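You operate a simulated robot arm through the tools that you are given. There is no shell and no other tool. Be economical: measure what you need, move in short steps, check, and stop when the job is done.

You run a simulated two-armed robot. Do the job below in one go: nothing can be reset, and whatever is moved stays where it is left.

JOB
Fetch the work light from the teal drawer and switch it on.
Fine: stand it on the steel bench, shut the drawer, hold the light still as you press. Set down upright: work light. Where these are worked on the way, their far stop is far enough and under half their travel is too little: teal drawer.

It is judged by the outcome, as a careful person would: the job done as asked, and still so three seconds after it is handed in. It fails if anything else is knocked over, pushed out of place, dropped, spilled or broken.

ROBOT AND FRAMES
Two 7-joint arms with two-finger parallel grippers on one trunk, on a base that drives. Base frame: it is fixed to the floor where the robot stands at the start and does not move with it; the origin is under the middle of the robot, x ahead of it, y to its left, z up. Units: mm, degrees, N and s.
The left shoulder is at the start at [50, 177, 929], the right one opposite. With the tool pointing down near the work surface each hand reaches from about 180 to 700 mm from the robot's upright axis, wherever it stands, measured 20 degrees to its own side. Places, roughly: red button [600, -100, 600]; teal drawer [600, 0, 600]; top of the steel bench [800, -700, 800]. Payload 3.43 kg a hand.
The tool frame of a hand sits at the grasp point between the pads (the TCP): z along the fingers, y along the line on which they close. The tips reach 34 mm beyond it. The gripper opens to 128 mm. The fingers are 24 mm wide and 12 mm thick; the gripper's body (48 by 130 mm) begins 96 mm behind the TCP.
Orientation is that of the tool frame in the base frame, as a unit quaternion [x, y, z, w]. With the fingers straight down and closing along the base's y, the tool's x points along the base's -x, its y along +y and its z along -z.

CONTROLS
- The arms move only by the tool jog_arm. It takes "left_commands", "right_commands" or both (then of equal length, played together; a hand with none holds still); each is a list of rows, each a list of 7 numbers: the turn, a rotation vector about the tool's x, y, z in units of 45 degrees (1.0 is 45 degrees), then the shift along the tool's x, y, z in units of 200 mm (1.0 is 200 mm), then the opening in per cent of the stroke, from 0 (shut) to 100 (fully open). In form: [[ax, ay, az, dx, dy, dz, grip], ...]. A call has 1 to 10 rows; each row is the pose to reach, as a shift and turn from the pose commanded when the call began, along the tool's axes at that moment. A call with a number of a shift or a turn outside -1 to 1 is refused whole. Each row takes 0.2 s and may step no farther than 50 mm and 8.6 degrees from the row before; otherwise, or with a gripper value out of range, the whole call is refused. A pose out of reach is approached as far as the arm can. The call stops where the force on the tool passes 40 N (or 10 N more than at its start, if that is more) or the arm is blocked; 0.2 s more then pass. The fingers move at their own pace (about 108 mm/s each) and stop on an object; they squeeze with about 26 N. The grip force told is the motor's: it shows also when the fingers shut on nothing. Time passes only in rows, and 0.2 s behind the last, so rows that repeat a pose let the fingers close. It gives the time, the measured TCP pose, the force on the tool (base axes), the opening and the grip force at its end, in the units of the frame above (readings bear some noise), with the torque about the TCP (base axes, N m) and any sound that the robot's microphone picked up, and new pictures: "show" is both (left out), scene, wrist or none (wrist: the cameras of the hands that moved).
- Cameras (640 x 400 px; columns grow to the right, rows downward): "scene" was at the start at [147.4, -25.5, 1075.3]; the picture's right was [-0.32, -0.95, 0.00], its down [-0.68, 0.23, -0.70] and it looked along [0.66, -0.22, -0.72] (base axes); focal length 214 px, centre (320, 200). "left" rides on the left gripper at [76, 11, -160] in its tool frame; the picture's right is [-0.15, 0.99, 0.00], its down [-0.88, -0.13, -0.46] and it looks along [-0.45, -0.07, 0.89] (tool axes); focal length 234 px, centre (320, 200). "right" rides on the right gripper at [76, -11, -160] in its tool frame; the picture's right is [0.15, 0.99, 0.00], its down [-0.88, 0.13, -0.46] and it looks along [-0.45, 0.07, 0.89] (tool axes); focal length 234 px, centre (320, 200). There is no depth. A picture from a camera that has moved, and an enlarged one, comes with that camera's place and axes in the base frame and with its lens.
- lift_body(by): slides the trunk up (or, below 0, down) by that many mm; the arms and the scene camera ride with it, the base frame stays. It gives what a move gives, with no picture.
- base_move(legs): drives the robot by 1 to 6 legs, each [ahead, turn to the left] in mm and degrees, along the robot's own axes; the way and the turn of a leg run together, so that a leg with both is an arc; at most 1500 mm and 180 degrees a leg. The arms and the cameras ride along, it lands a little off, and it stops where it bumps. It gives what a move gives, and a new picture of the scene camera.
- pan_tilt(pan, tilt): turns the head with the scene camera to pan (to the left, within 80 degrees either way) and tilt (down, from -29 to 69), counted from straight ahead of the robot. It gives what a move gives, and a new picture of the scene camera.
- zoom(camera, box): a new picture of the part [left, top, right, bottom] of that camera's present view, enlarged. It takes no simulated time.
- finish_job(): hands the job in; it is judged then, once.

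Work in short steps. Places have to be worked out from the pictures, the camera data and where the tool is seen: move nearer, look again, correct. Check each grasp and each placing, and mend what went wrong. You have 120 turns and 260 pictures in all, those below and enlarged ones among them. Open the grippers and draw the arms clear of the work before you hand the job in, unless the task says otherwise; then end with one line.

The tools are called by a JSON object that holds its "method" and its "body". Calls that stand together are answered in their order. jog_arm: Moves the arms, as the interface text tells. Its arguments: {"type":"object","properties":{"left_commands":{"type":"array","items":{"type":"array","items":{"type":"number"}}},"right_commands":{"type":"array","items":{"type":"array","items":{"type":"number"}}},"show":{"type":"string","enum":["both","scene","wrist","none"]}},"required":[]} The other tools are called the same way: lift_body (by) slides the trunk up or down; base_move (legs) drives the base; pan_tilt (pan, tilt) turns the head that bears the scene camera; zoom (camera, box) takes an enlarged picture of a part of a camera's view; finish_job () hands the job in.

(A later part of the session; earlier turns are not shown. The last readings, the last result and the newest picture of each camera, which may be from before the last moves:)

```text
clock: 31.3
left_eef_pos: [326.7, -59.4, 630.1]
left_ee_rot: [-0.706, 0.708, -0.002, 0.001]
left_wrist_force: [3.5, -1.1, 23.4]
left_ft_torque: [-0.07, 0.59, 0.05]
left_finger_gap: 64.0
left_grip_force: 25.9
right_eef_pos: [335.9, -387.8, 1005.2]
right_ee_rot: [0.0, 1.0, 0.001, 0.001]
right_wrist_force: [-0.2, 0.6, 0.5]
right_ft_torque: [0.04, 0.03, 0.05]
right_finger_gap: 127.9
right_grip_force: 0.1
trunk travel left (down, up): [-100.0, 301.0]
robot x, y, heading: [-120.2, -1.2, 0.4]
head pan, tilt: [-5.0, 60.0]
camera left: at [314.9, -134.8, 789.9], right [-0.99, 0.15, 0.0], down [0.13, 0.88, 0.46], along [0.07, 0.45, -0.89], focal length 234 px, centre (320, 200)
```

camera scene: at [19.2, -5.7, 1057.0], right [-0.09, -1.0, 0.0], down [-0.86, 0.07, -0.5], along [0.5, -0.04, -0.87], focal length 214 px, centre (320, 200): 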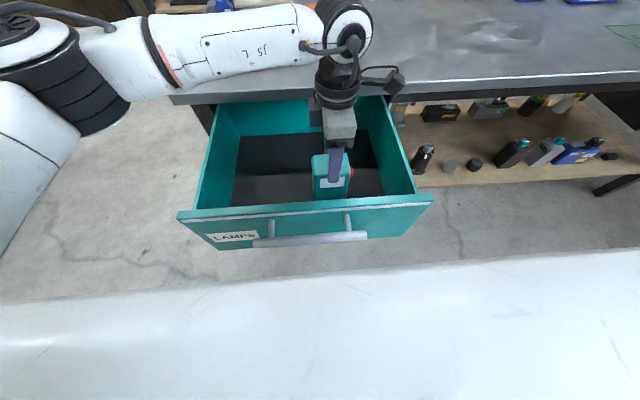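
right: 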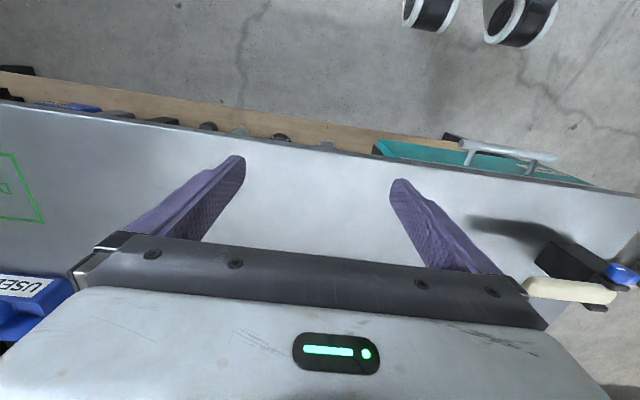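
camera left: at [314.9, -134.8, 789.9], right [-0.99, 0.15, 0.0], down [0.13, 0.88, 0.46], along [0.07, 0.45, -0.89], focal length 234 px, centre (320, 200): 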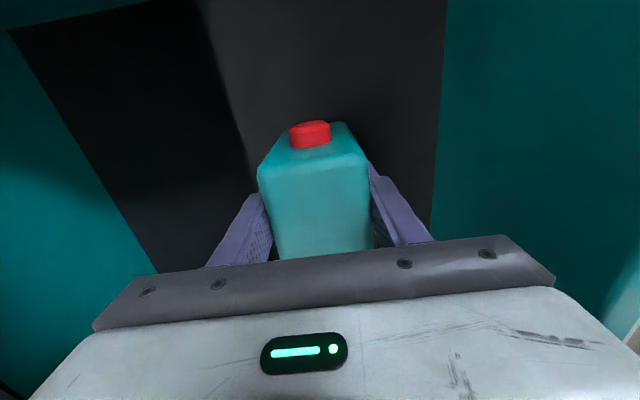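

There's some downward preload. I lift slowly this time and check for slip.

{"method": "jog_arm", "body": {"left_commands": [[0, 0, 0, 0, 0, -0.02, 0], [0, 0, 0, 0, 0, -0.04, 0], [0, 0, 0, 0, 0, -0.07, 0], [0, 0, 0, 0, 0, -0.1, 0], [0, 0, 0, 0, 0, -0.14, 0], [0, 0, 0, 0, 0, -0.18, 0], [0, 0, 0, 0, 0, -0.22, 0], [0, 0, 0, 0, 0, -0.26, 0]], "show": "wrist"}}

```text
clock: 33.1
left_eef_pos: [326.2, -60.0, 678.3]
left_ee_rot: [-0.705, 0.71, 0.0, 0.0]
left_wrist_force: [-0.3, 0.2, -2.5]
left_ft_torque: [0.02, 0.02, -0.02]
left_finger_gap: 63.9
left_grip_force: 25.6
right_eef_pos: [336.9, -387.4, 1004.8]
right_ee_rot: [-0.001, 1.0, 0.0, 0.0]
right_wrist_force: [-0.4, -0.4, -0.5]
right_ft_torque: [-0.03, -0.01, 0.01]
right_finger_gap: 127.8
right_grip_force: 0.1
trunk travel left (down, up): [-100.0, 301.0]
robot x, y, heading: [-117.6, 1.2, -0.3]
head pan, tilt: [-5.0, 60.0]
camera left: at [315.6, -134.4, 839.4], right [-0.99, 0.15, 0.0], down [0.13, 0.88, 0.46], along [0.07, 0.45, -0.89], focal length 234 px, centre (320, 200)
```

left: 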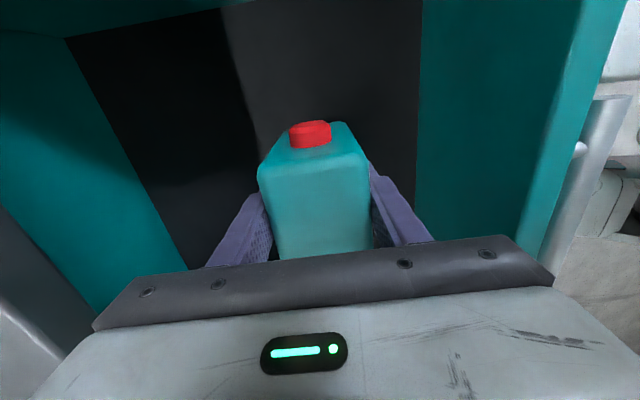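

No slip this time. I keep lifting to about z 880.

{"method": "jog_arm", "body": {"left_commands": [[0, 0, 0, 0, 0, -0.07, 0], [0, 0, 0, 0, 0, -0.17, 0], [0, 0, 0, 0, 0, -0.27, 0], [0, 0, 0, 0, 0, -0.4, 0], [0, 0, 0, 0, 0, -0.53, 0], [0, 0, 0, 0, 0, -0.66, 0], [0, 0, 0, 0, 0, -0.79, 0], [0, 0, 0, 0, 0, -0.92, 0], [0, 0, 0, 0, 0, -1, 0]]}}

{"method": "zoom", "body": {"camera": "scene", "box": [240, 0, 440, 160]}}

```text
clock: 35.1
left_eef_pos: [324.9, -58.0, 881.0]
left_ee_rot: [-0.705, 0.709, 0.002, 0.002]
left_wrist_force: [0.5, 0.2, -2.1]
left_ft_torque: [0.0, -0.04, 0.01]
left_finger_gap: 63.9
left_grip_force: 25.9
right_eef_pos: [337.0, -389.0, 1004.0]
right_ee_rot: [-0.001, 1.0, -0.001, 0.0]
right_wrist_force: [0.9, -0.1, -0.1]
right_ft_torque: [-0.02, 0.0, 0.04]
right_finger_gap: 127.9
right_grip_force: 0.0
trunk travel left (down, up): [-100.0, 301.0]
robot x, y, heading: [-120.6, 1.3, 0.3]
head pan, tilt: [-5.0, 60.0]
camera scene: at [19.1, -5.7, 1057.0], right [-0.09, -1.0, 0.0], down [-0.86, 0.07, -0.5], along [0.5, -0.04, -0.87], focal length 214 px, centre (320, 200)
camera left: at [314.3, -134.4, 1040.2], right [-0.99, 0.15, 0.0], down [0.13, 0.88, 0.46], along [0.07, 0.45, -0.89], focal length 234 px, centre (320, 200)
```

scene: 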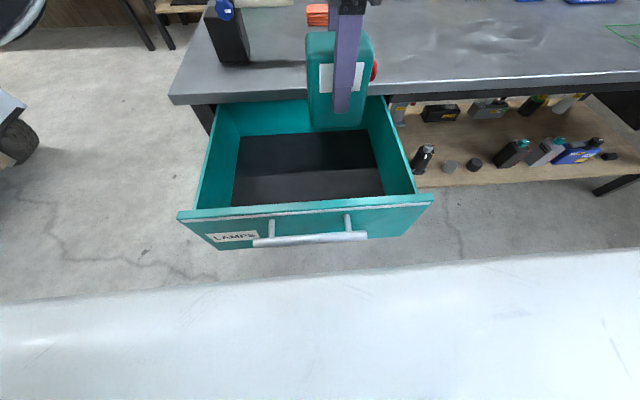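
left: 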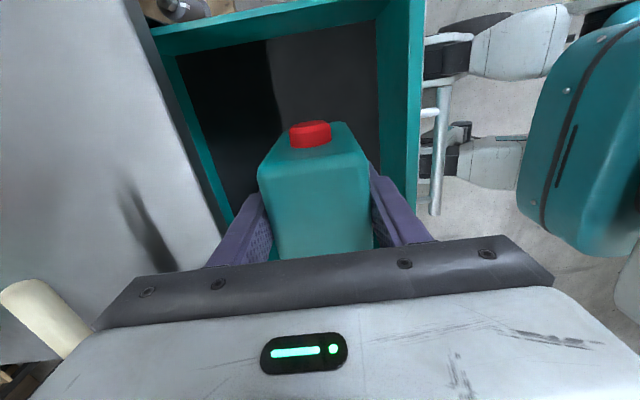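

```text
2.50 times, centred on (340, 80) of scene
camera zoom: at [19.1, -5.7, 1057.0], right [-0.09, -1.0, 0.0], down [-0.86, 0.07, -0.5], along [0.5, -0.04, -0.87], focal length 536 px, centre (270, 500)
```

zoom: 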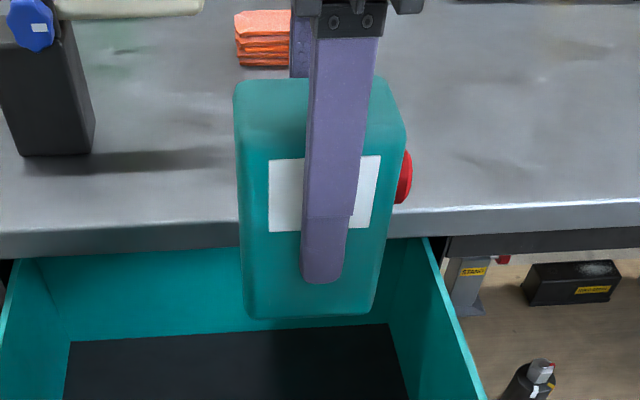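

The light is held firmly upright, button toward -y, label at upper front. I move it to the left side, clear, so the right hand can shut the drawer first.

{"method": "jog_arm", "body": {"left_commands": [[0, 0, 0, -0.15, 0, 0, 0], [0, 0, 0, -0.3, 0, -0.05, 0], [0, 0, 0, -0.45, 0, -0.1, 0], [0, 0, 0, -0.6, 0, -0.15, 0], [0, 0, 0, -0.75, 0, -0.15, 0], [0, 0, 0, -0.9, 0, -0.15, 0], [0, 0, 0, -1, 0, -0.15, 0]], "show": "none"}}

{"method": "jog_arm", "body": {"right_commands": [[0, 0, 0, 0.2, 0, 0, 50], [0, 0, 0, 0.4, 0, 0, 0], [0, 0, 0, 0.6, 0, 0, 0], [0, 0, 0, 0.8, 0, 0.1, 0], [0, 0, 0, 1, 0, 0.2, 0], [0, 0, 0, 1, 0, 0.3, 0]]}}

```text
clock: 36.7
left_eef_pos: [326.4, 142.3, 910.5]
left_ee_rot: [-0.706, 0.709, 0.001, 0.001]
left_wrist_force: [-0.4, -0.7, -2.8]
left_ft_torque: [0.04, 0.0, 0.03]
left_finger_gap: 63.7
left_grip_force: 26.2
right_eef_pos: [336.5, -387.0, 1004.8]
right_ee_rot: [0.0, 1.0, 0.0, 0.0]
right_wrist_force: [0.0, 0.3, 0.7]
right_ft_torque: [0.02, 0.0, 0.01]
right_finger_gap: 128.2
right_grip_force: 0.0
trunk travel left (down, up): [-100.0, 301.0]
robot x, y, heading: [-119.2, 2.2, -0.0]
head pan, tilt: [-5.0, 60.0]
```

```text
clock: 38.1
left_eef_pos: [326.3, 142.3, 911.6]
left_ee_rot: [-0.705, 0.709, 0.0, 0.001]
left_wrist_force: [-0.1, 0.0, -2.4]
left_ft_torque: [0.01, -0.02, 0.01]
left_finger_gap: 63.6
left_grip_force: 26.0
right_eef_pos: [166.5, -358.9, 933.1]
right_ee_rot: [-0.001, 1.0, -0.001, 0.001]
right_wrist_force: [0.6, 0.2, 0.6]
right_ft_torque: [0.01, 0.02, -0.03]
right_finger_gap: 0.0
right_grip_force: 26.2
right hand out of reach, approached as far as the arm can: row 3, 4, 5, 6
trunk travel left (down, up): [-100.0, 301.0]
robot x, y, heading: [-119.7, 0.5, -0.1]
head pan, tilt: [-5.0, 60.0]
camera scene: at [19.2, -5.4, 1057.0], right [-0.09, -1.0, 0.0], down [-0.86, 0.07, -0.5], along [0.5, -0.04, -0.87], focal length 214 px, centre (320, 200)
camera right: at [91.6, -370.3, 1093.8], right [-0.15, 0.99, 0.0], down [0.88, 0.13, 0.46], along [0.45, 0.07, -0.89], focal length 234 px, centre (320, 200)
```

scene: 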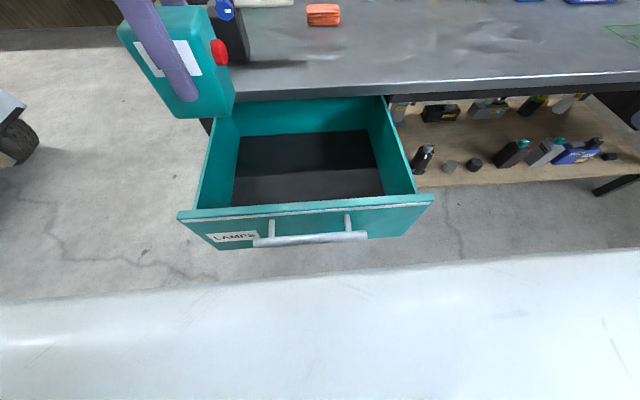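
right: 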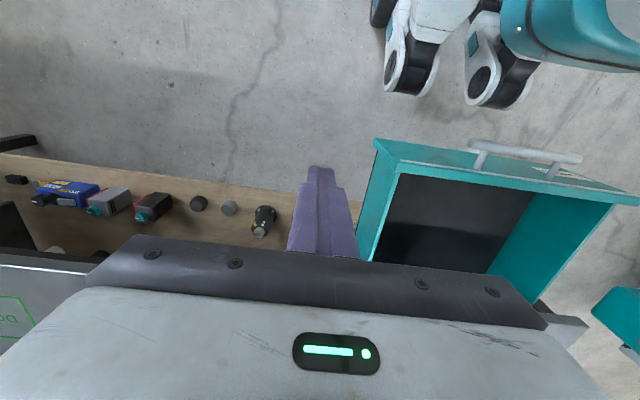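

The right hand can't reach behind the handle from here. I back the base up 120 mm, then use the hand as a pusher.

{"method": "base_move", "body": {"legs": [[-120, 0]]}}

{"method": "jog_arm", "body": {"right_commands": [[0, 0, 0, 0, 0.1, 0, 0], [0, 0, 0, 0, 0.3, 0, 0], [0, 0, 0, 0, 0.5, 0, 0], [0, 0, 0, 0, 0.7, 0, 0], [0, 0, 0, 0, 0.9, 0, 0], [0, 0, 0, 0, 1, 0, 0]]}}

```text
clock: 39.3
left_eef_pos: [207.0, 141.4, 911.5]
left_ee_rot: [-0.705, 0.709, 0.001, 0.001]
left_wrist_force: [0.6, 0.6, -2.4]
left_ft_torque: [0.02, 0.0, -0.02]
left_finger_gap: 63.3
left_grip_force: 25.5
right_eef_pos: [49.5, -360.5, 935.0]
right_ee_rot: [0.001, 1.0, 0.001, 0.0]
right_wrist_force: [-0.2, -0.3, 0.3]
right_ft_torque: [0.01, -0.01, -0.04]
right_finger_gap: 0.0
right_grip_force: 25.8
trunk travel left (down, up): [-100.0, 301.0]
robot x, y, heading: [-237.3, -0.4, -0.0]
head pan, tilt: [-5.0, 60.0]
camera scene: at [-99.9, -5.9, 1057.0], right [-0.09, -1.0, 0.0], down [-0.86, 0.07, -0.5], along [0.5, -0.04, -0.87], focal length 214 px, centre (320, 200)
```

scene: 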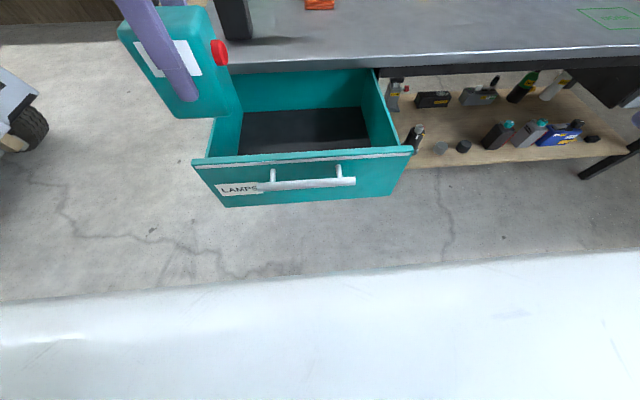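

```text
clock: 40.7
left_eef_pos: [207.6, 140.4, 912.0]
left_ee_rot: [-0.706, 0.709, 0.0, 0.001]
left_wrist_force: [-0.4, -0.2, -3.2]
left_ft_torque: [-0.02, -0.02, 0.02]
left_finger_gap: 63.8
left_grip_force: 25.6
right_eef_pos: [45.5, -159.4, 935.3]
right_ee_rot: [0.0, 1.0, 0.0, 0.0]
right_wrist_force: [-0.1, -0.3, -0.2]
right_ft_torque: [-0.03, -0.04, 0.02]
right_finger_gap: 0.0
right_grip_force: 26.6
trunk travel left (down, up): [-100.0, 301.0]
robot x, y, heading: [-239.3, -3.7, 0.3]
head pan, tilt: [-5.0, 60.0]
camera scene: at [-99.7, -5.8, 1056.9], right [-0.09, -1.0, 0.0], down [-0.86, 0.07, -0.5], along [0.5, -0.04, -0.87], focal length 214 px, centre (320, 200)
camera right: at [-29.2, -171.0, 1094.6], right [-0.15, 0.99, 0.0], down [0.88, 0.13, 0.46], along [0.45, 0.07, -0.89], focal length 234 px, centre (320, 200)
```

scene: 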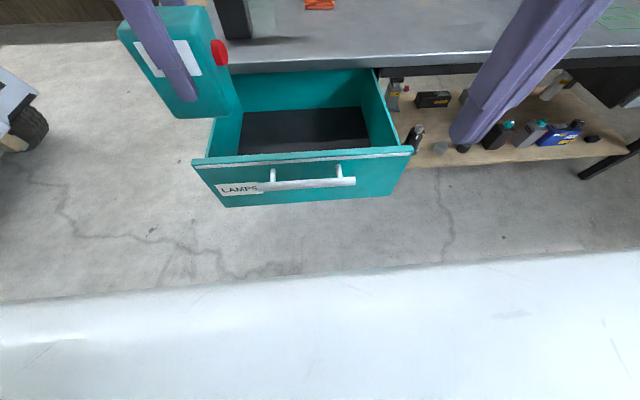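
right: 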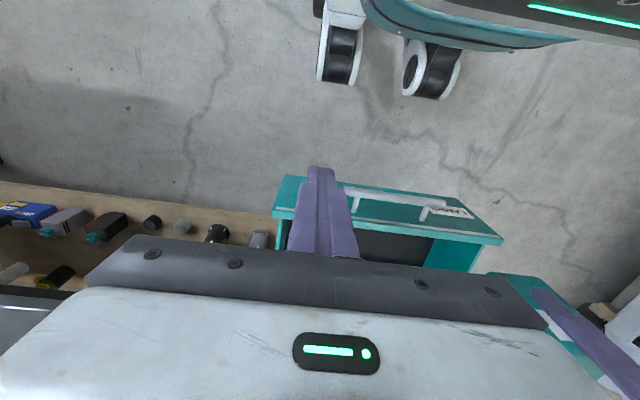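

The handle bar is confirmed at x≈147. I put the closed right fingers in front of it at (110, -45, 688).

{"method": "jog_arm", "body": {"right_commands": [[0, 0, 0, 0, 0.2, 0.1, 0], [0, 0, 0, 0, 0.4, 0.2, 0], [0, 0, 0, 0, 0.57, 0.3, 0], [0, 0, 0, 0, 0.57, 0.5, 0], [0, 0, 0, 0, 0.57, 0.7, 0], [0, 0, 0, 0, 0.57, 0.9, 0], [0, 0, 0, 0, 0.57, 1, 0]], "show": "none"}}

{"method": "jog_arm", "body": {"right_commands": [[0, 0, 0, 0, 0, 0.12, 0], [0, 0, 0, 0, 0, 0.24, 0], [0, 0, 0, -0.15, 0, 0.24, 0], [0, 0, 0, -0.3, 0, 0.24, 0]]}}

```text
clock: 42.3
left_eef_pos: [208.1, 140.6, 911.6]
left_ee_rot: [-0.706, 0.708, 0.0, 0.001]
left_wrist_force: [-0.3, -0.1, -2.0]
left_ft_torque: [0.0, 0.0, -0.02]
left_finger_gap: 63.9
left_grip_force: 25.6
right_eef_pos: [49.4, -47.3, 733.7]
right_ee_rot: [-0.001, 1.0, 0.0, 0.0]
right_wrist_force: [0.5, 0.6, 0.1]
right_ft_torque: [-0.02, -0.01, -0.01]
right_finger_gap: 0.0
right_grip_force: 25.8
trunk travel left (down, up): [-100.0, 301.0]
robot x, y, heading: [-239.5, -1.9, 0.0]
head pan, tilt: [-5.0, 60.0]
```

```text
clock: 43.3
left_eef_pos: [207.7, 139.7, 911.3]
left_ee_rot: [-0.706, 0.708, 0.001, 0.0]
left_wrist_force: [0.4, 0.5, -2.1]
left_ft_torque: [0.01, 0.04, -0.01]
left_finger_gap: 63.5
left_grip_force: 26.0
right_eef_pos: [108.9, -46.7, 686.3]
right_ee_rot: [0.001, 1.0, 0.0, 0.0]
right_wrist_force: [0.3, 0.5, -0.7]
right_ft_torque: [0.0, 0.01, 0.0]
right_finger_gap: 0.0
right_grip_force: 26.5
trunk travel left (down, up): [-100.0, 301.0]
robot x, y, heading: [-238.4, -2.5, -0.3]
head pan, tilt: [-5.0, 60.0]
camera scene: at [-99.8, -5.9, 1057.0], right [-0.09, -1.0, 0.0], down [-0.86, 0.07, -0.5], along [0.5, -0.04, -0.87], focal length 214 px, centre (320, 200)
camera right: at [32.5, -57.9, 845.4], right [-0.15, 0.99, 0.0], down [0.88, 0.13, 0.46], along [0.45, 0.07, -0.89], focal length 234 px, centre (320, 200)
```

scene: 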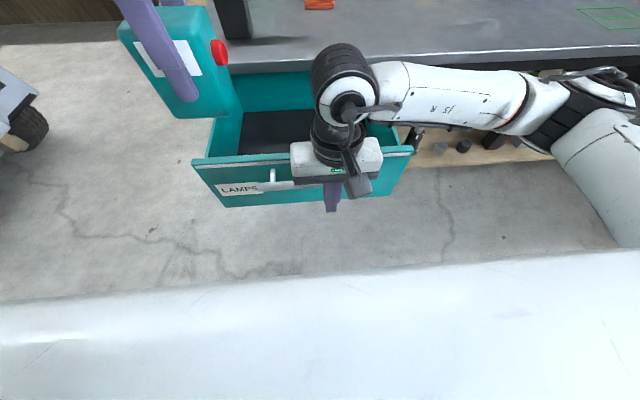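
right: 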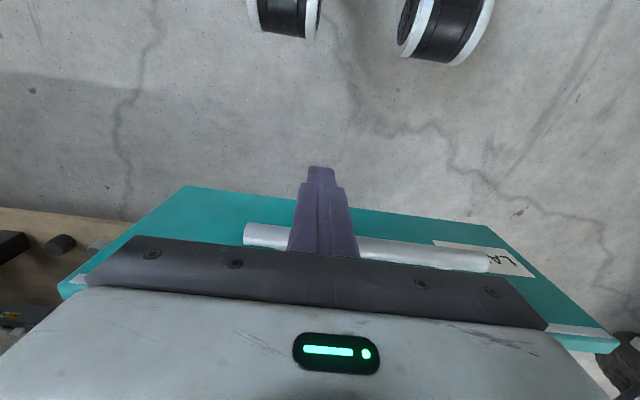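

Fingers are in front of the bar. I drive forward 240 mm, pushing the drawer in.

{"method": "base_move", "body": {"legs": [[240, 0]]}}

```text
clock: 45.1
left_eef_pos: [446.9, 140.1, 912.2]
left_ee_rot: [-0.705, 0.709, 0.0, 0.001]
left_wrist_force: [0.0, 0.1, -3.1]
left_ft_torque: [0.01, -0.01, -0.02]
left_finger_gap: 63.6
left_grip_force: 25.6
right_eef_pos: [347.2, -47.2, 686.0]
right_ee_rot: [0.001, 1.0, -0.001, 0.0]
right_wrist_force: [0.4, 0.1, 0.3]
right_ft_torque: [0.01, 0.01, 0.01]
right_finger_gap: 0.3
right_grip_force: 25.6
trunk travel left (down, up): [-100.0, 301.0]
robot x, y, heading: [2.6, 1.1, 0.2]
head pan, tilt: [-5.0, 60.0]
camera scene: at [138.7, -5.9, 1056.9], right [-0.09, -1.0, 0.0], down [-0.86, 0.08, -0.5], along [0.5, -0.04, -0.87], focal length 214 px, centre (320, 200)
```

scene: 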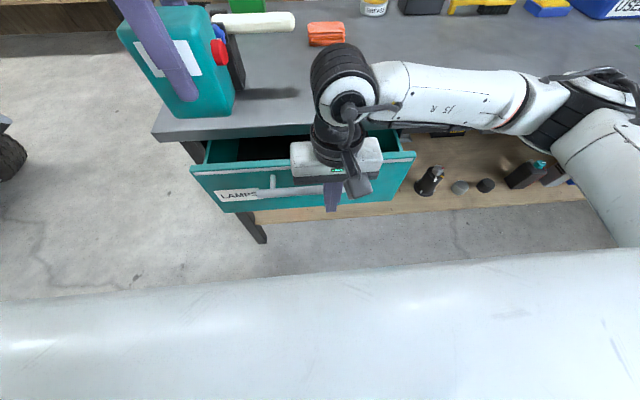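

The drawer is mostly in. I push the rest with the right arm until it seats.

{"method": "jog_arm", "body": {"right_commands": [[0, 0, 0, -0.1, 0, 0, 0], [0, 0, 0, -0.2, 0, 0, 0], [0, 0, 0, -0.3, 0, 0, 0], [0, 0, 0, -0.37, 0, 0, 0], [0, 0, 0, -0.4, 0, 0, 0], [0, 0, 0, -0.42, 0, 0, 0], [0, 0, 0, -0.44, 0, 0, 0], [0, 0, 0, -0.46, 0, 0, 0]]}}

```text
clock: 46.9
left_eef_pos: [444.6, 138.8, 909.9]
left_ee_rot: [-0.704, 0.71, 0.001, 0.001]
left_wrist_force: [-0.3, 0.2, -2.1]
left_ft_torque: [-0.02, 0.02, -0.02]
left_finger_gap: 63.6
left_grip_force: 25.8
right_eef_pos: [428.7, -46.4, 686.2]
right_ee_rot: [-0.005, 1.0, -0.002, -0.011]
right_wrist_force: [-6.8, -1.1, 4.4]
right_ft_torque: [-0.15, -0.13, -0.06]
right_finger_gap: 0.0
right_grip_force: 26.6
trunk travel left (down, up): [-100.0, 301.0]
robot x, y, heading: [-0.2, -2.8, 0.2]
head pan, tilt: [-5.0, 60.0]
stopped in row 8 (right hand): the force on the tool passed its limit at 44 N (the readings are from after the stop); the commanded pose is now the measured one
camera scene: at [137.5, -6.2, 1057.1], right [-0.09, -1.0, 0.0], down [-0.86, 0.08, -0.5], along [0.5, -0.04, -0.87], focal length 214 px, centre (320, 200)
camera right: at [355.3, -58.5, 846.4], right [-0.15, 0.99, 0.0], down [0.89, 0.14, 0.44], along [0.43, 0.07, -0.9], focal length 234 px, centre (320, 200)
```

scene: 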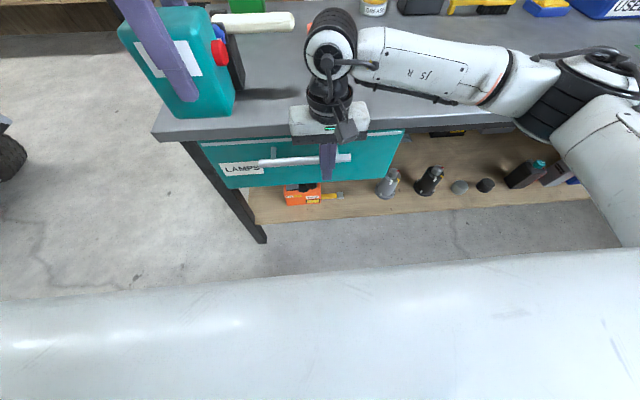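
right: 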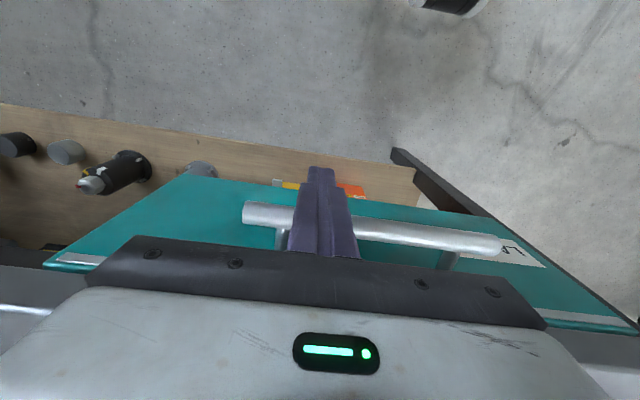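

The drawer is seated (stop at 44 N, bar back at its shut place). I draw the right hand back, up and to the right, clear of where the light goes.

{"method": "jog_arm", "body": {"right_commands": [[0, 0, 0, 0.15, 0, 0, 0], [0, 0, 0, 0.3, 0, 0, 0], [0, 0, 0, 0.3, -0.1, -0.2, 0], [0, 0, 0, 0.3, -0.25, -0.4, 0], [0, 0, 0, 0.3, -0.4, -0.6, 0], [0, 0, 0, 0.3, -0.6, -0.75, 0], [0, 0, 0, 0.3, -0.8, -0.8, 0], [0, 0, 0, 0.3, -1, -0.8, 0]], "show": "scene"}}

{"method": "pan_tilt", "body": {"pan": -5, "tilt": 40}}

```text
clock: 48.6
left_eef_pos: [444.6, 139.1, 912.0]
left_ee_rot: [-0.705, 0.709, 0.001, 0.001]
left_wrist_force: [0.2, 0.9, -2.1]
left_ft_torque: [-0.03, 0.03, 0.0]
left_finger_gap: 63.7
left_grip_force: 25.7
right_eef_pos: [373.8, -249.2, 846.5]
right_ee_rot: [-0.004, 1.0, -0.002, -0.008]
right_wrist_force: [0.8, 0.3, -0.9]
right_ft_torque: [-0.03, -0.01, 0.02]
right_finger_gap: 0.0
right_grip_force: 25.8
trunk travel left (down, up): [-100.0, 301.0]
robot x, y, heading: [2.1, 0.0, 0.2]
head pan, tilt: [-5.0, 60.0]
camera scene: at [138.1, -6.2, 1057.0], right [-0.09, -1.0, 0.0], down [-0.86, 0.08, -0.5], along [0.5, -0.04, -0.87], focal length 214 px, centre (320, 200)
```

scene: 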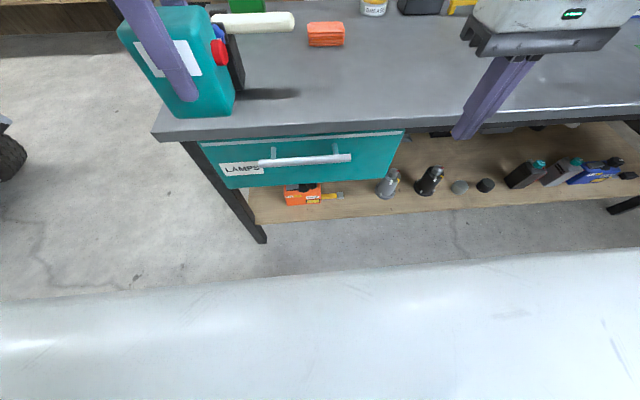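

```text
clock: 49.5
left_eef_pos: [446.5, 140.4, 912.3]
left_ee_rot: [-0.705, 0.71, 0.001, 0.0]
left_wrist_force: [-0.5, 0.5, -2.3]
left_ft_torque: [-0.02, 0.02, -0.02]
left_finger_gap: 63.9
left_grip_force: 26.0
right_eef_pos: [374.3, -247.1, 846.8]
right_ee_rot: [-0.004, 1.0, -0.001, -0.008]
right_wrist_force: [-0.7, 0.0, -0.7]
right_ft_torque: [0.0, 0.0, -0.02]
right_finger_gap: 0.0
right_grip_force: 26.4
trunk travel left (down, up): [-100.0, 301.0]
robot x, y, heading: [1.3, -6.5, -0.1]
head pan, tilt: [-5.0, 40.0]
camera scene: at [156.4, -7.8, 1083.7], right [-0.09, -1.0, 0.0], down [-0.64, 0.06, -0.77], along [0.76, -0.07, -0.64], focal length 214 px, centre (320, 200)
```

scene: 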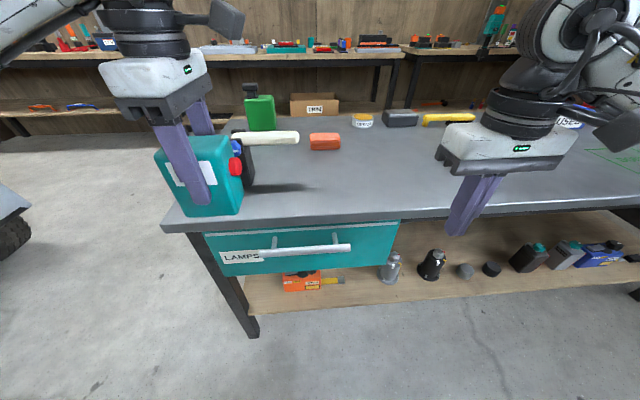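

Bench is clear in front. I carry the light first to y≈-30 and then forward to x≈570, still high.

{"method": "jog_arm", "body": {"left_commands": [[0, 0, 0, 0.17, 0, 0, 0], [0, 0, 0, 0.34, 0, 0, 0], [0, 0, 0, 0.51, 0, 0, 0], [0, 0, 0, 0.68, 0, 0, 0], [0, 0, 0, 0.85, 0, 0, 0], [0, 0, 0, 0.85, -0.15, 0, 0], [0, 0, 0, 0.85, -0.3, 0, 0], [0, 0, 0, 0.85, -0.45, 0, 0], [0, 0, 0, 0.85, -0.62, 0, 0]]}}

```text
clock: 51.5
left_eef_pos: [555.1, -26.0, 909.2]
left_ee_rot: [0.707, -0.707, 0.0, 0.0]
left_wrist_force: [-0.7, 1.1, -2.4]
left_ft_torque: [-0.02, -0.01, 0.0]
left_finger_gap: 63.8
left_grip_force: 26.0
left hand out of reach, approached as far as the arm can: row 9
right_eef_pos: [374.2, -247.6, 845.8]
right_ee_rot: [-0.003, 1.0, -0.001, -0.008]
right_wrist_force: [0.3, -0.1, 0.2]
right_ft_torque: [-0.03, 0.02, -0.01]
right_finger_gap: 0.0
right_grip_force: 26.2
trunk travel left (down, up): [-100.0, 301.0]
robot x, y, heading: [0.9, -1.1, -0.1]
head pan, tilt: [-5.0, 40.0]
camera scene: at [156.5, -7.2, 1083.7], right [-0.09, -1.0, 0.0], down [-0.64, 0.06, -0.77], along [0.76, -0.07, -0.64], focal length 214 px, centre (320, 200)
camera left: at [544.2, -100.8, 1068.8], right [-0.99, 0.15, 0.0], down [0.13, 0.88, 0.46], along [0.07, 0.45, -0.89], focal length 234 px, centre (320, 200)
```

scene: 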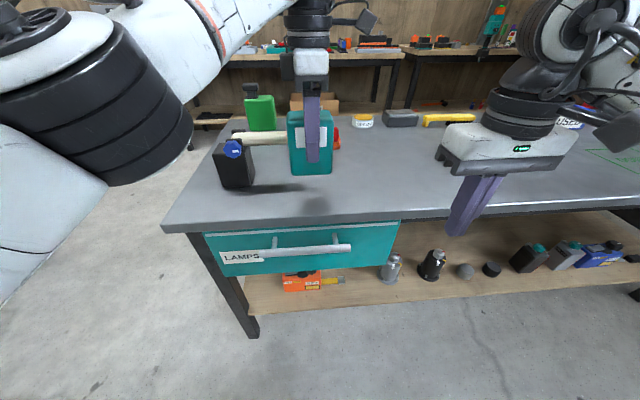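
left: 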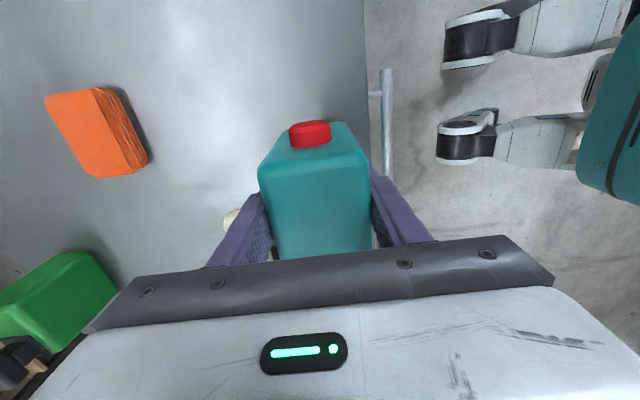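

Reached x≈555, well over the bench. I shift 30 mm further from the tube on the neighbour and go down to just above the surface.

{"method": "jog_arm", "body": {"left_commands": [[0, 0, 0, 0.08, 0, 0, 0], [0, 0, 0, 0.15, 0, 0.05, 0], [0, 0, 0, 0.15, 0, 0.17, 0], [0, 0, 0, 0.15, 0, 0.29, 0], [0, 0, 0, 0.15, 0, 0.4, 0]]}}

{"method": "zoom", "body": {"camera": "scene", "box": [210, 80, 410, 220]}}

```text
clock: 52.7
left_eef_pos: [551.8, -60.2, 831.7]
left_ee_rot: [-0.705, 0.71, 0.001, 0.003]
left_wrist_force: [0.4, -1.0, 13.3]
left_ft_torque: [0.66, 0.49, 0.01]
left_finger_gap: 63.7
left_grip_force: 26.1
left hand out of reach, approached as far as the arm can: row 1, 2
right_eef_pos: [373.4, -247.8, 846.4]
right_ee_rot: [-0.004, 1.0, -0.001, -0.008]
right_wrist_force: [0.3, 0.6, -0.3]
right_ft_torque: [0.05, -0.01, 0.04]
right_finger_gap: 0.0
right_grip_force: 25.9
trunk travel left (down, up): [-100.0, 301.0]
robot x, y, heading: [2.5, 3.3, -0.1]
head pan, tilt: [-5.0, 40.0]
camera scene: at [155.3, -8.1, 1084.4], right [-0.09, -1.0, 0.0], down [-0.64, 0.06, -0.77], along [0.76, -0.07, -0.64], focal length 214 px, centre (320, 200)
camera left: at [540.0, -135.0, 991.1], right [-0.99, 0.15, 0.0], down [0.14, 0.88, 0.46], along [0.07, 0.45, -0.89], focal length 234 px, centre (320, 200)
```

scene: 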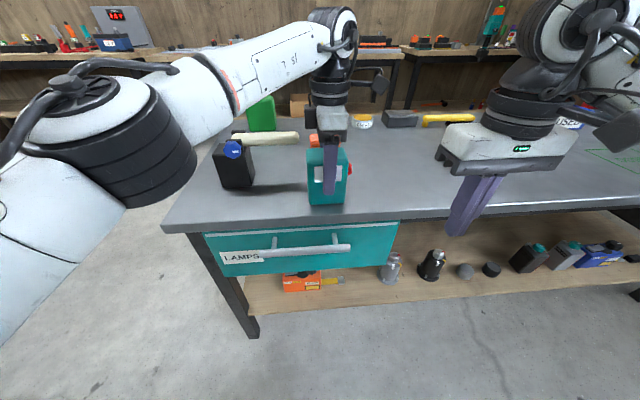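
left: 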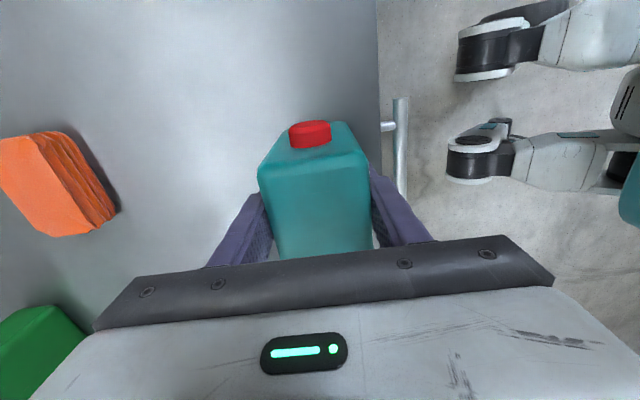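

```text
2.86 times, centred on (310, 150) of scene
camera zoom: at [155.3, -8.1, 1084.4], right [-0.09, -1.0, 0.0], down [-0.64, 0.06, -0.77], along [0.76, -0.07, -0.64], focal length 613 px, centre (349, 343)
```

zoom: 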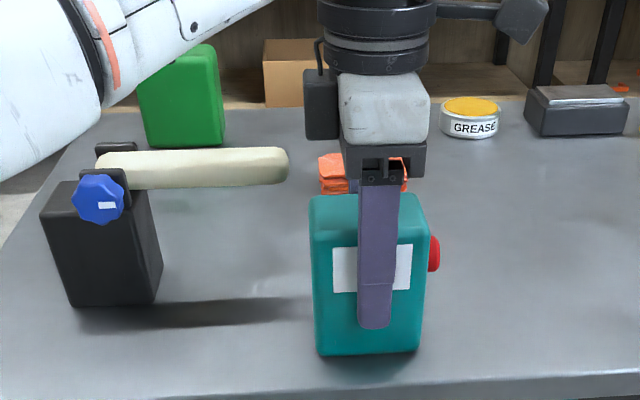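

The light has touched the bench (13 N up). I open a little so it settles flat, then close again to hold it for the press.

{"method": "jog_arm", "body": {"left_commands": [[0, 0, 0, 0, 0, 0, 54], [0, 0, 0, 0, 0, 0, 58], [0, 0, 0, 0, 0, 0, 58], [0, 0, 0, 0, 0, 0, 58], [0, 0, 0, 0, 0, 0, 0], [0, 0, 0, 0, 0, 0, 0], [0, 0, 0, 0, 0, 0, 0]]}}

{"method": "zoom", "body": {"camera": "scene", "box": [210, 80, 410, 220]}}

{"method": "zoom", "body": {"camera": "left", "box": [220, 90, 420, 270]}}

```text
clock: 54.3
left_eef_pos: [552.6, -58.0, 830.4]
left_ee_rot: [-0.705, 0.709, 0.001, 0.001]
left_wrist_force: [-0.4, 0.2, 1.4]
left_ft_torque: [0.0, -0.06, 0.01]
left_finger_gap: 63.9
left_grip_force: 26.2
right_eef_pos: [372.9, -247.6, 846.3]
right_ee_rot: [-0.003, 1.0, -0.002, -0.009]
right_wrist_force: [0.1, -0.1, 0.2]
right_ft_torque: [-0.02, 0.01, -0.04]
right_finger_gap: 0.0
right_grip_force: 25.6
trunk travel left (down, up): [-100.0, 301.0]
robot x, y, heading: [1.8, 0.7, 0.0]
head pan, tilt: [-5.0, 40.0]
camera scene: at [156.3, -7.8, 1083.7], right [-0.09, -1.0, 0.0], down [-0.64, 0.06, -0.77], along [0.76, -0.07, -0.64], focal length 214 px, centre (320, 200)
camera left: at [541.5, -134.0, 989.7], right [-0.99, 0.15, 0.0], down [0.14, 0.88, 0.46], along [0.07, 0.45, -0.89], focal length 234 px, centre (320, 200)
```

scene: 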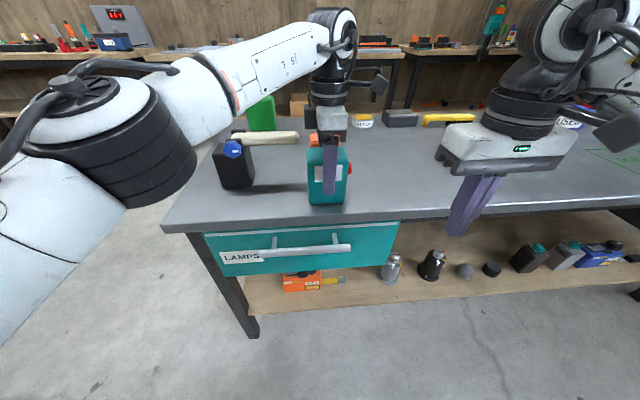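
left: 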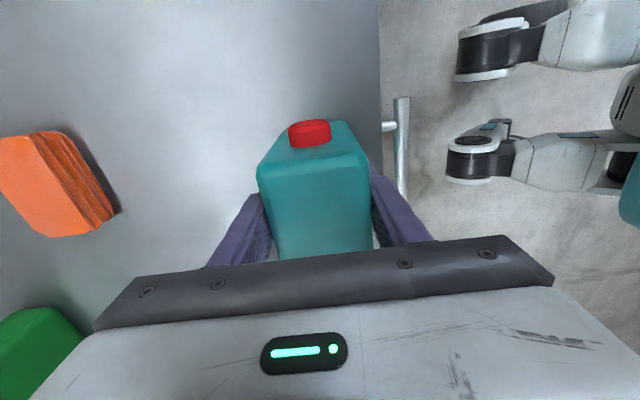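

```text
2.86 times, centred on (310, 150) of scene
camera zoom: at [156.3, -7.8, 1083.7], right [-0.09, -1.0, 0.0], down [-0.64, 0.06, -0.77], along [0.76, -0.07, -0.64], focal length 613 px, centre (349, 343)
```

zoom: 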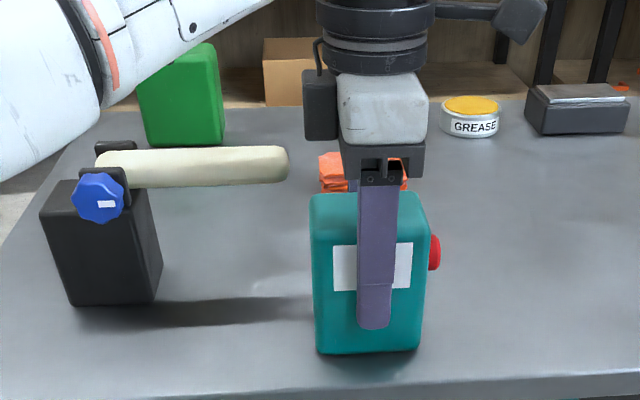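

```text
2.22 times, centred on (320, 180) of left
camera zoom: at [541.5, -134.0, 989.7], right [-0.99, 0.15, 0.0], down [0.14, 0.88, 0.46], along [0.07, 0.45, -0.89], focal length 520 px, centre (320, 244)
```

zoom: 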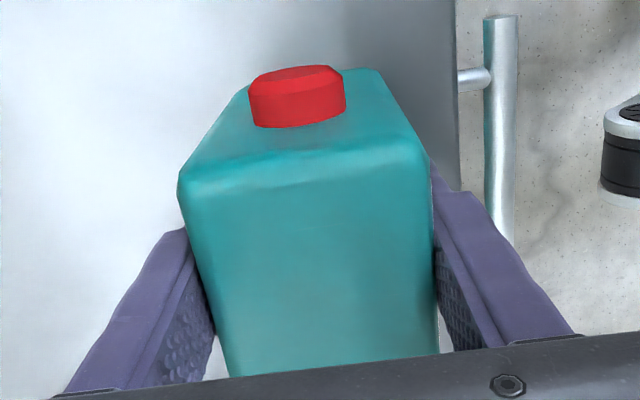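

The light stands flat, held. The button face triangulates to (552, -111.5, 836). I'll press with the closed right fingers tilted to point toward +y so the hands don't meet; first I tilt the right hand well to the right.

{"method": "jog_arm", "body": {"right_commands": [[-0.15, 0, 0, -0.08, -0.1, -0.05, 0], [-0.3, 0, 0, -0.16, -0.2, -0.1, 0], [-0.45, 0, 0, -0.24, -0.3, -0.15, 0], [-0.6, 0, 0, -0.32, -0.4, -0.2, 0], [-0.75, 0, 0, -0.4, -0.5, -0.25, 0]], "show": "none"}}

{"method": "jog_arm", "body": {"right_commands": [[-0.15, 0, 0, 0, 0, 0, 0], [-0.3, 0, 0, 0, 0, 0, 0], [-0.45, 0, 0, 0, 0, 0, 0], [-0.6, 0, 0, 0, 0, 0, 0], [-0.75, 0, 0, 0, 0, 0, 0], [-0.75, 0, 0, 0, 0, 0, 0]]}}

```text
clock: 55.5
left_eef_pos: [552.1, -59.0, 830.5]
left_ee_rot: [-0.704, 0.71, 0.0, 0.001]
left_wrist_force: [-0.3, 0.0, 0.2]
left_ft_torque: [0.04, 0.01, 0.02]
left_finger_gap: 63.9
left_grip_force: 26.3
right_eef_pos: [454.8, -346.2, 895.2]
right_ee_rot: [-0.001, 0.957, 0.29, -0.008]
right_wrist_force: [0.6, 0.8, -0.7]
right_ft_torque: [-0.01, 0.0, 0.0]
right_finger_gap: 0.1
right_grip_force: 26.3
trunk travel left (down, up): [-100.0, 301.0]
robot x, y, heading: [-0.7, 0.8, -0.1]
head pan, tilt: [-5.0, 40.0]
```

```text
clock: 56.9
left_eef_pos: [552.9, -58.2, 830.7]
left_ee_rot: [-0.705, 0.709, 0.001, 0.001]
left_wrist_force: [-0.1, 0.6, 0.3]
left_ft_torque: [0.03, 0.01, 0.0]
left_finger_gap: 63.7
left_grip_force: 25.7
right_eef_pos: [454.5, -347.3, 895.8]
right_ee_rot: [0.003, 0.832, 0.555, -0.008]
right_wrist_force: [0.4, 0.2, 0.3]
right_ft_torque: [-0.01, -0.02, -0.02]
right_finger_gap: 0.0
right_grip_force: 26.0
trunk travel left (down, up): [-100.0, 301.0]
robot x, y, heading: [0.3, 1.7, -0.1]
head pan, tilt: [-5.0, 40.0]
camera scene: at [156.4, -7.8, 1083.7], right [-0.09, -1.0, 0.0], down [-0.64, 0.06, -0.77], along [0.76, -0.07, -0.64], focal length 214 px, centre (320, 200)
camera right: at [380.7, -499.4, 947.6], right [-0.13, 0.38, 0.92], down [0.89, -0.37, 0.28], along [0.44, 0.85, -0.29], focal length 234 px, centre (320, 200)
```

scene: 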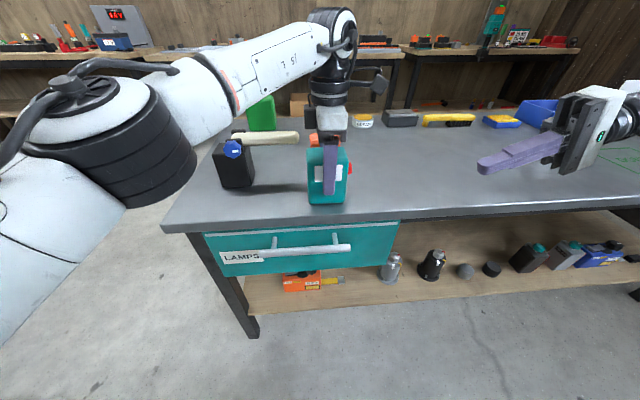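
right: 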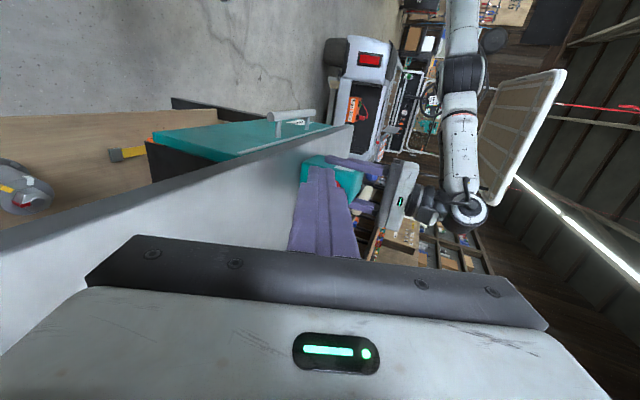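

Now I bring the fingertips to about 25 mm short of the button, at (552, y, 836).

{"method": "jog_arm", "body": {"right_commands": [[0, 0, 0, -0.1, 0.01, 0.13, 0], [0, 0, 0, -0.2, 0.02, 0.26, 0], [0, 0, 0, -0.3, 0.03, 0.4, 0], [0, 0, 0, -0.4, 0.045, 0.55, 0], [0, 0, 0, -0.4875, 0.055, 0.7, 0], [0, 0, 0, -0.4875, 0.067, 0.82, 0], [0, 0, 0, -0.4875, 0.067, 0.92, 0]]}}

{"method": "zoom", "body": {"camera": "scene", "box": [270, 100, 430, 220]}}

{"method": "zoom", "body": {"camera": "left", "box": [200, 0, 440, 200]}}

```text
clock: 58.5
left_eef_pos: [553.2, -56.9, 829.5]
left_ee_rot: [-0.704, 0.71, 0.0, 0.0]
left_wrist_force: [0.2, 0.7, 0.6]
left_ft_torque: [-0.03, 0.0, -0.05]
left_finger_gap: 64.0
left_grip_force: 26.0
right_eef_pos: [550.2, -169.7, 833.6]
right_ee_rot: [0.002, 0.833, 0.554, -0.009]
right_wrist_force: [0.1, -0.4, -0.9]
right_ft_torque: [-0.03, 0.02, 0.0]
right_finger_gap: 0.0
right_grip_force: 26.0
trunk travel left (down, up): [-100.0, 301.0]
robot x, y, heading: [1.3, -0.5, 0.2]
head pan, tilt: [-5.0, 40.0]
camera scene: at [156.4, -7.8, 1083.7], right [-0.09, -1.0, 0.0], down [-0.64, 0.06, -0.77], along [0.76, -0.07, -0.64], focal length 214 px, centre (320, 200)
camera right: at [476.6, -321.8, 886.9], right [-0.13, 0.38, 0.92], down [0.89, -0.36, 0.28], along [0.44, 0.85, -0.29], focal length 234 px, centre (320, 200)
```

scene: 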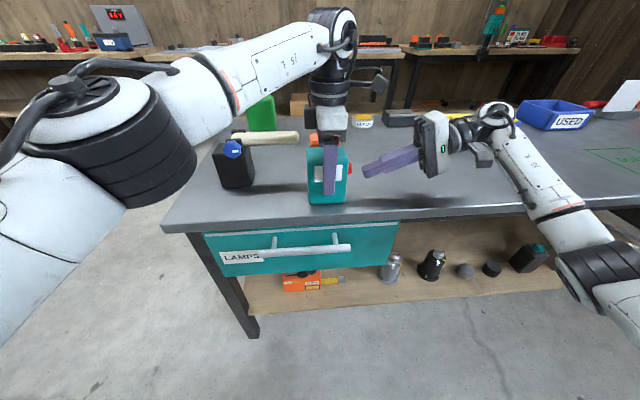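
right: 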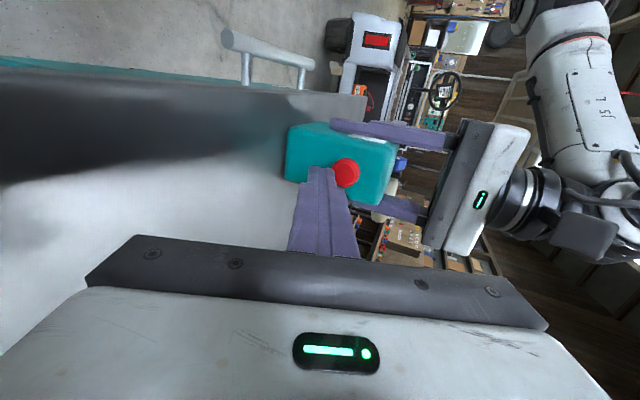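

```text
3.33 times, centred on (350, 160) of scene
camera zoom: at [156.4, -7.8, 1083.7], right [-0.09, -1.0, 0.0], down [-0.64, 0.06, -0.77], along [0.76, -0.07, -0.64], focal length 715 px, centre (220, 333)
```

zoom: 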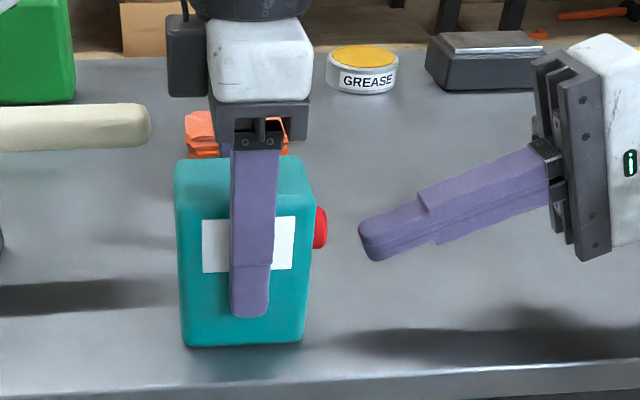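

```text
2.00 times, centred on (320, 100) of left
camera zoom: at [541.6, -134.0, 989.7], right [-0.99, 0.15, 0.0], down [0.14, 0.88, 0.46], along [0.07, 0.45, -0.89], focal length 468 px, centre (320, 400)
```

zoom: 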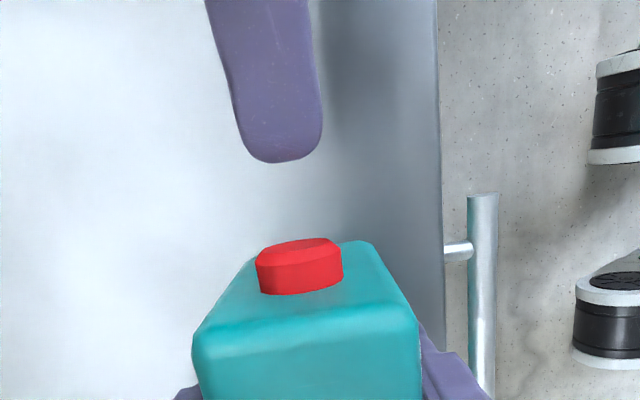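

Finger is lined up with the button in both views. I advance in small steps along +y, watching force and sound.

{"method": "jog_arm", "body": {"right_commands": [[0, 0, 0, 0, 0.033, 0.04, 0], [0, 0, 0, 0, 0.048, 0.077, 0], [0, 0, 0, 0, 0.056, 0.096, 0], [0, 0, 0, 0, 0.06, 0.105, 0], [0, 0, 0, 0, 0.064, 0.114, 0], [0, 0, 0, 0, 0.068, 0.123, 0]]}}

{"method": "zoom", "body": {"camera": "scene", "box": [270, 100, 430, 220]}}

```text
clock: 59.9
left_eef_pos: [552.1, -58.6, 830.9]
left_ee_rot: [-0.705, 0.71, 0.001, 0.0]
left_wrist_force: [-0.1, 1.8, 1.1]
left_ft_torque: [-0.1, 0.05, 0.02]
left_finger_gap: 63.5
left_grip_force: 26.6
right_eef_pos: [550.4, -144.0, 838.3]
right_ee_rot: [0.003, 0.832, 0.554, -0.009]
right_wrist_force: [0.7, -1.6, -0.5]
right_ft_torque: [-0.03, -0.01, -0.02]
right_finger_gap: 0.0
right_grip_force: 26.6
trunk travel left (down, up): [-100.0, 301.0]
robot x, y, heading: [-1.3, -1.4, 0.1]
head pan, tilt: [-5.0, 40.0]
camera scene: at [156.3, -7.8, 1083.7], right [-0.09, -1.0, 0.0], down [-0.64, 0.06, -0.77], along [0.76, -0.07, -0.64], focal length 214 px, centre (320, 200)
camera right: at [476.2, -295.8, 890.4], right [-0.13, 0.38, 0.91], down [0.89, -0.36, 0.28], along [0.44, 0.85, -0.29], focal length 234 px, centre (320, 200)
```

scene: 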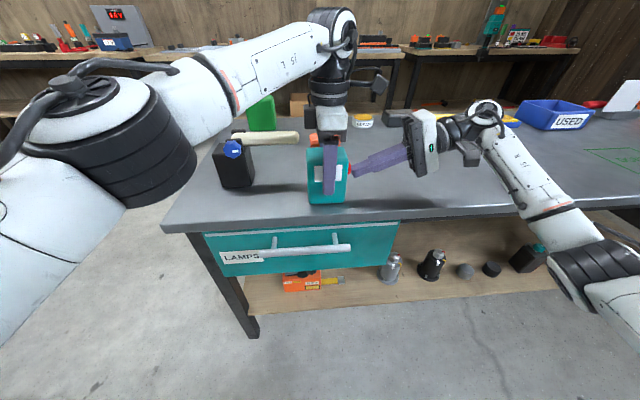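
right: 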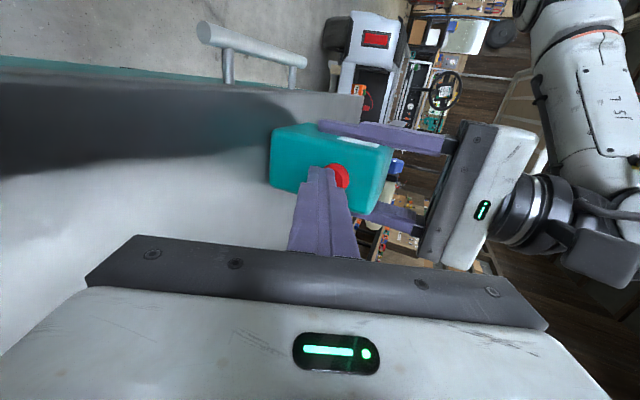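

```text
3.33 times, centred on (350, 160) of scene
camera zoom: at [156.3, -7.8, 1083.7], right [-0.09, -1.0, 0.0], down [-0.64, 0.06, -0.77], along [0.76, -0.07, -0.64], focal length 715 px, centre (220, 333)
```

zoom: 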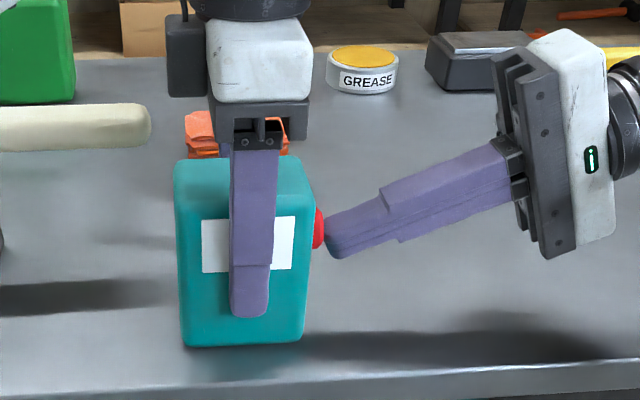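

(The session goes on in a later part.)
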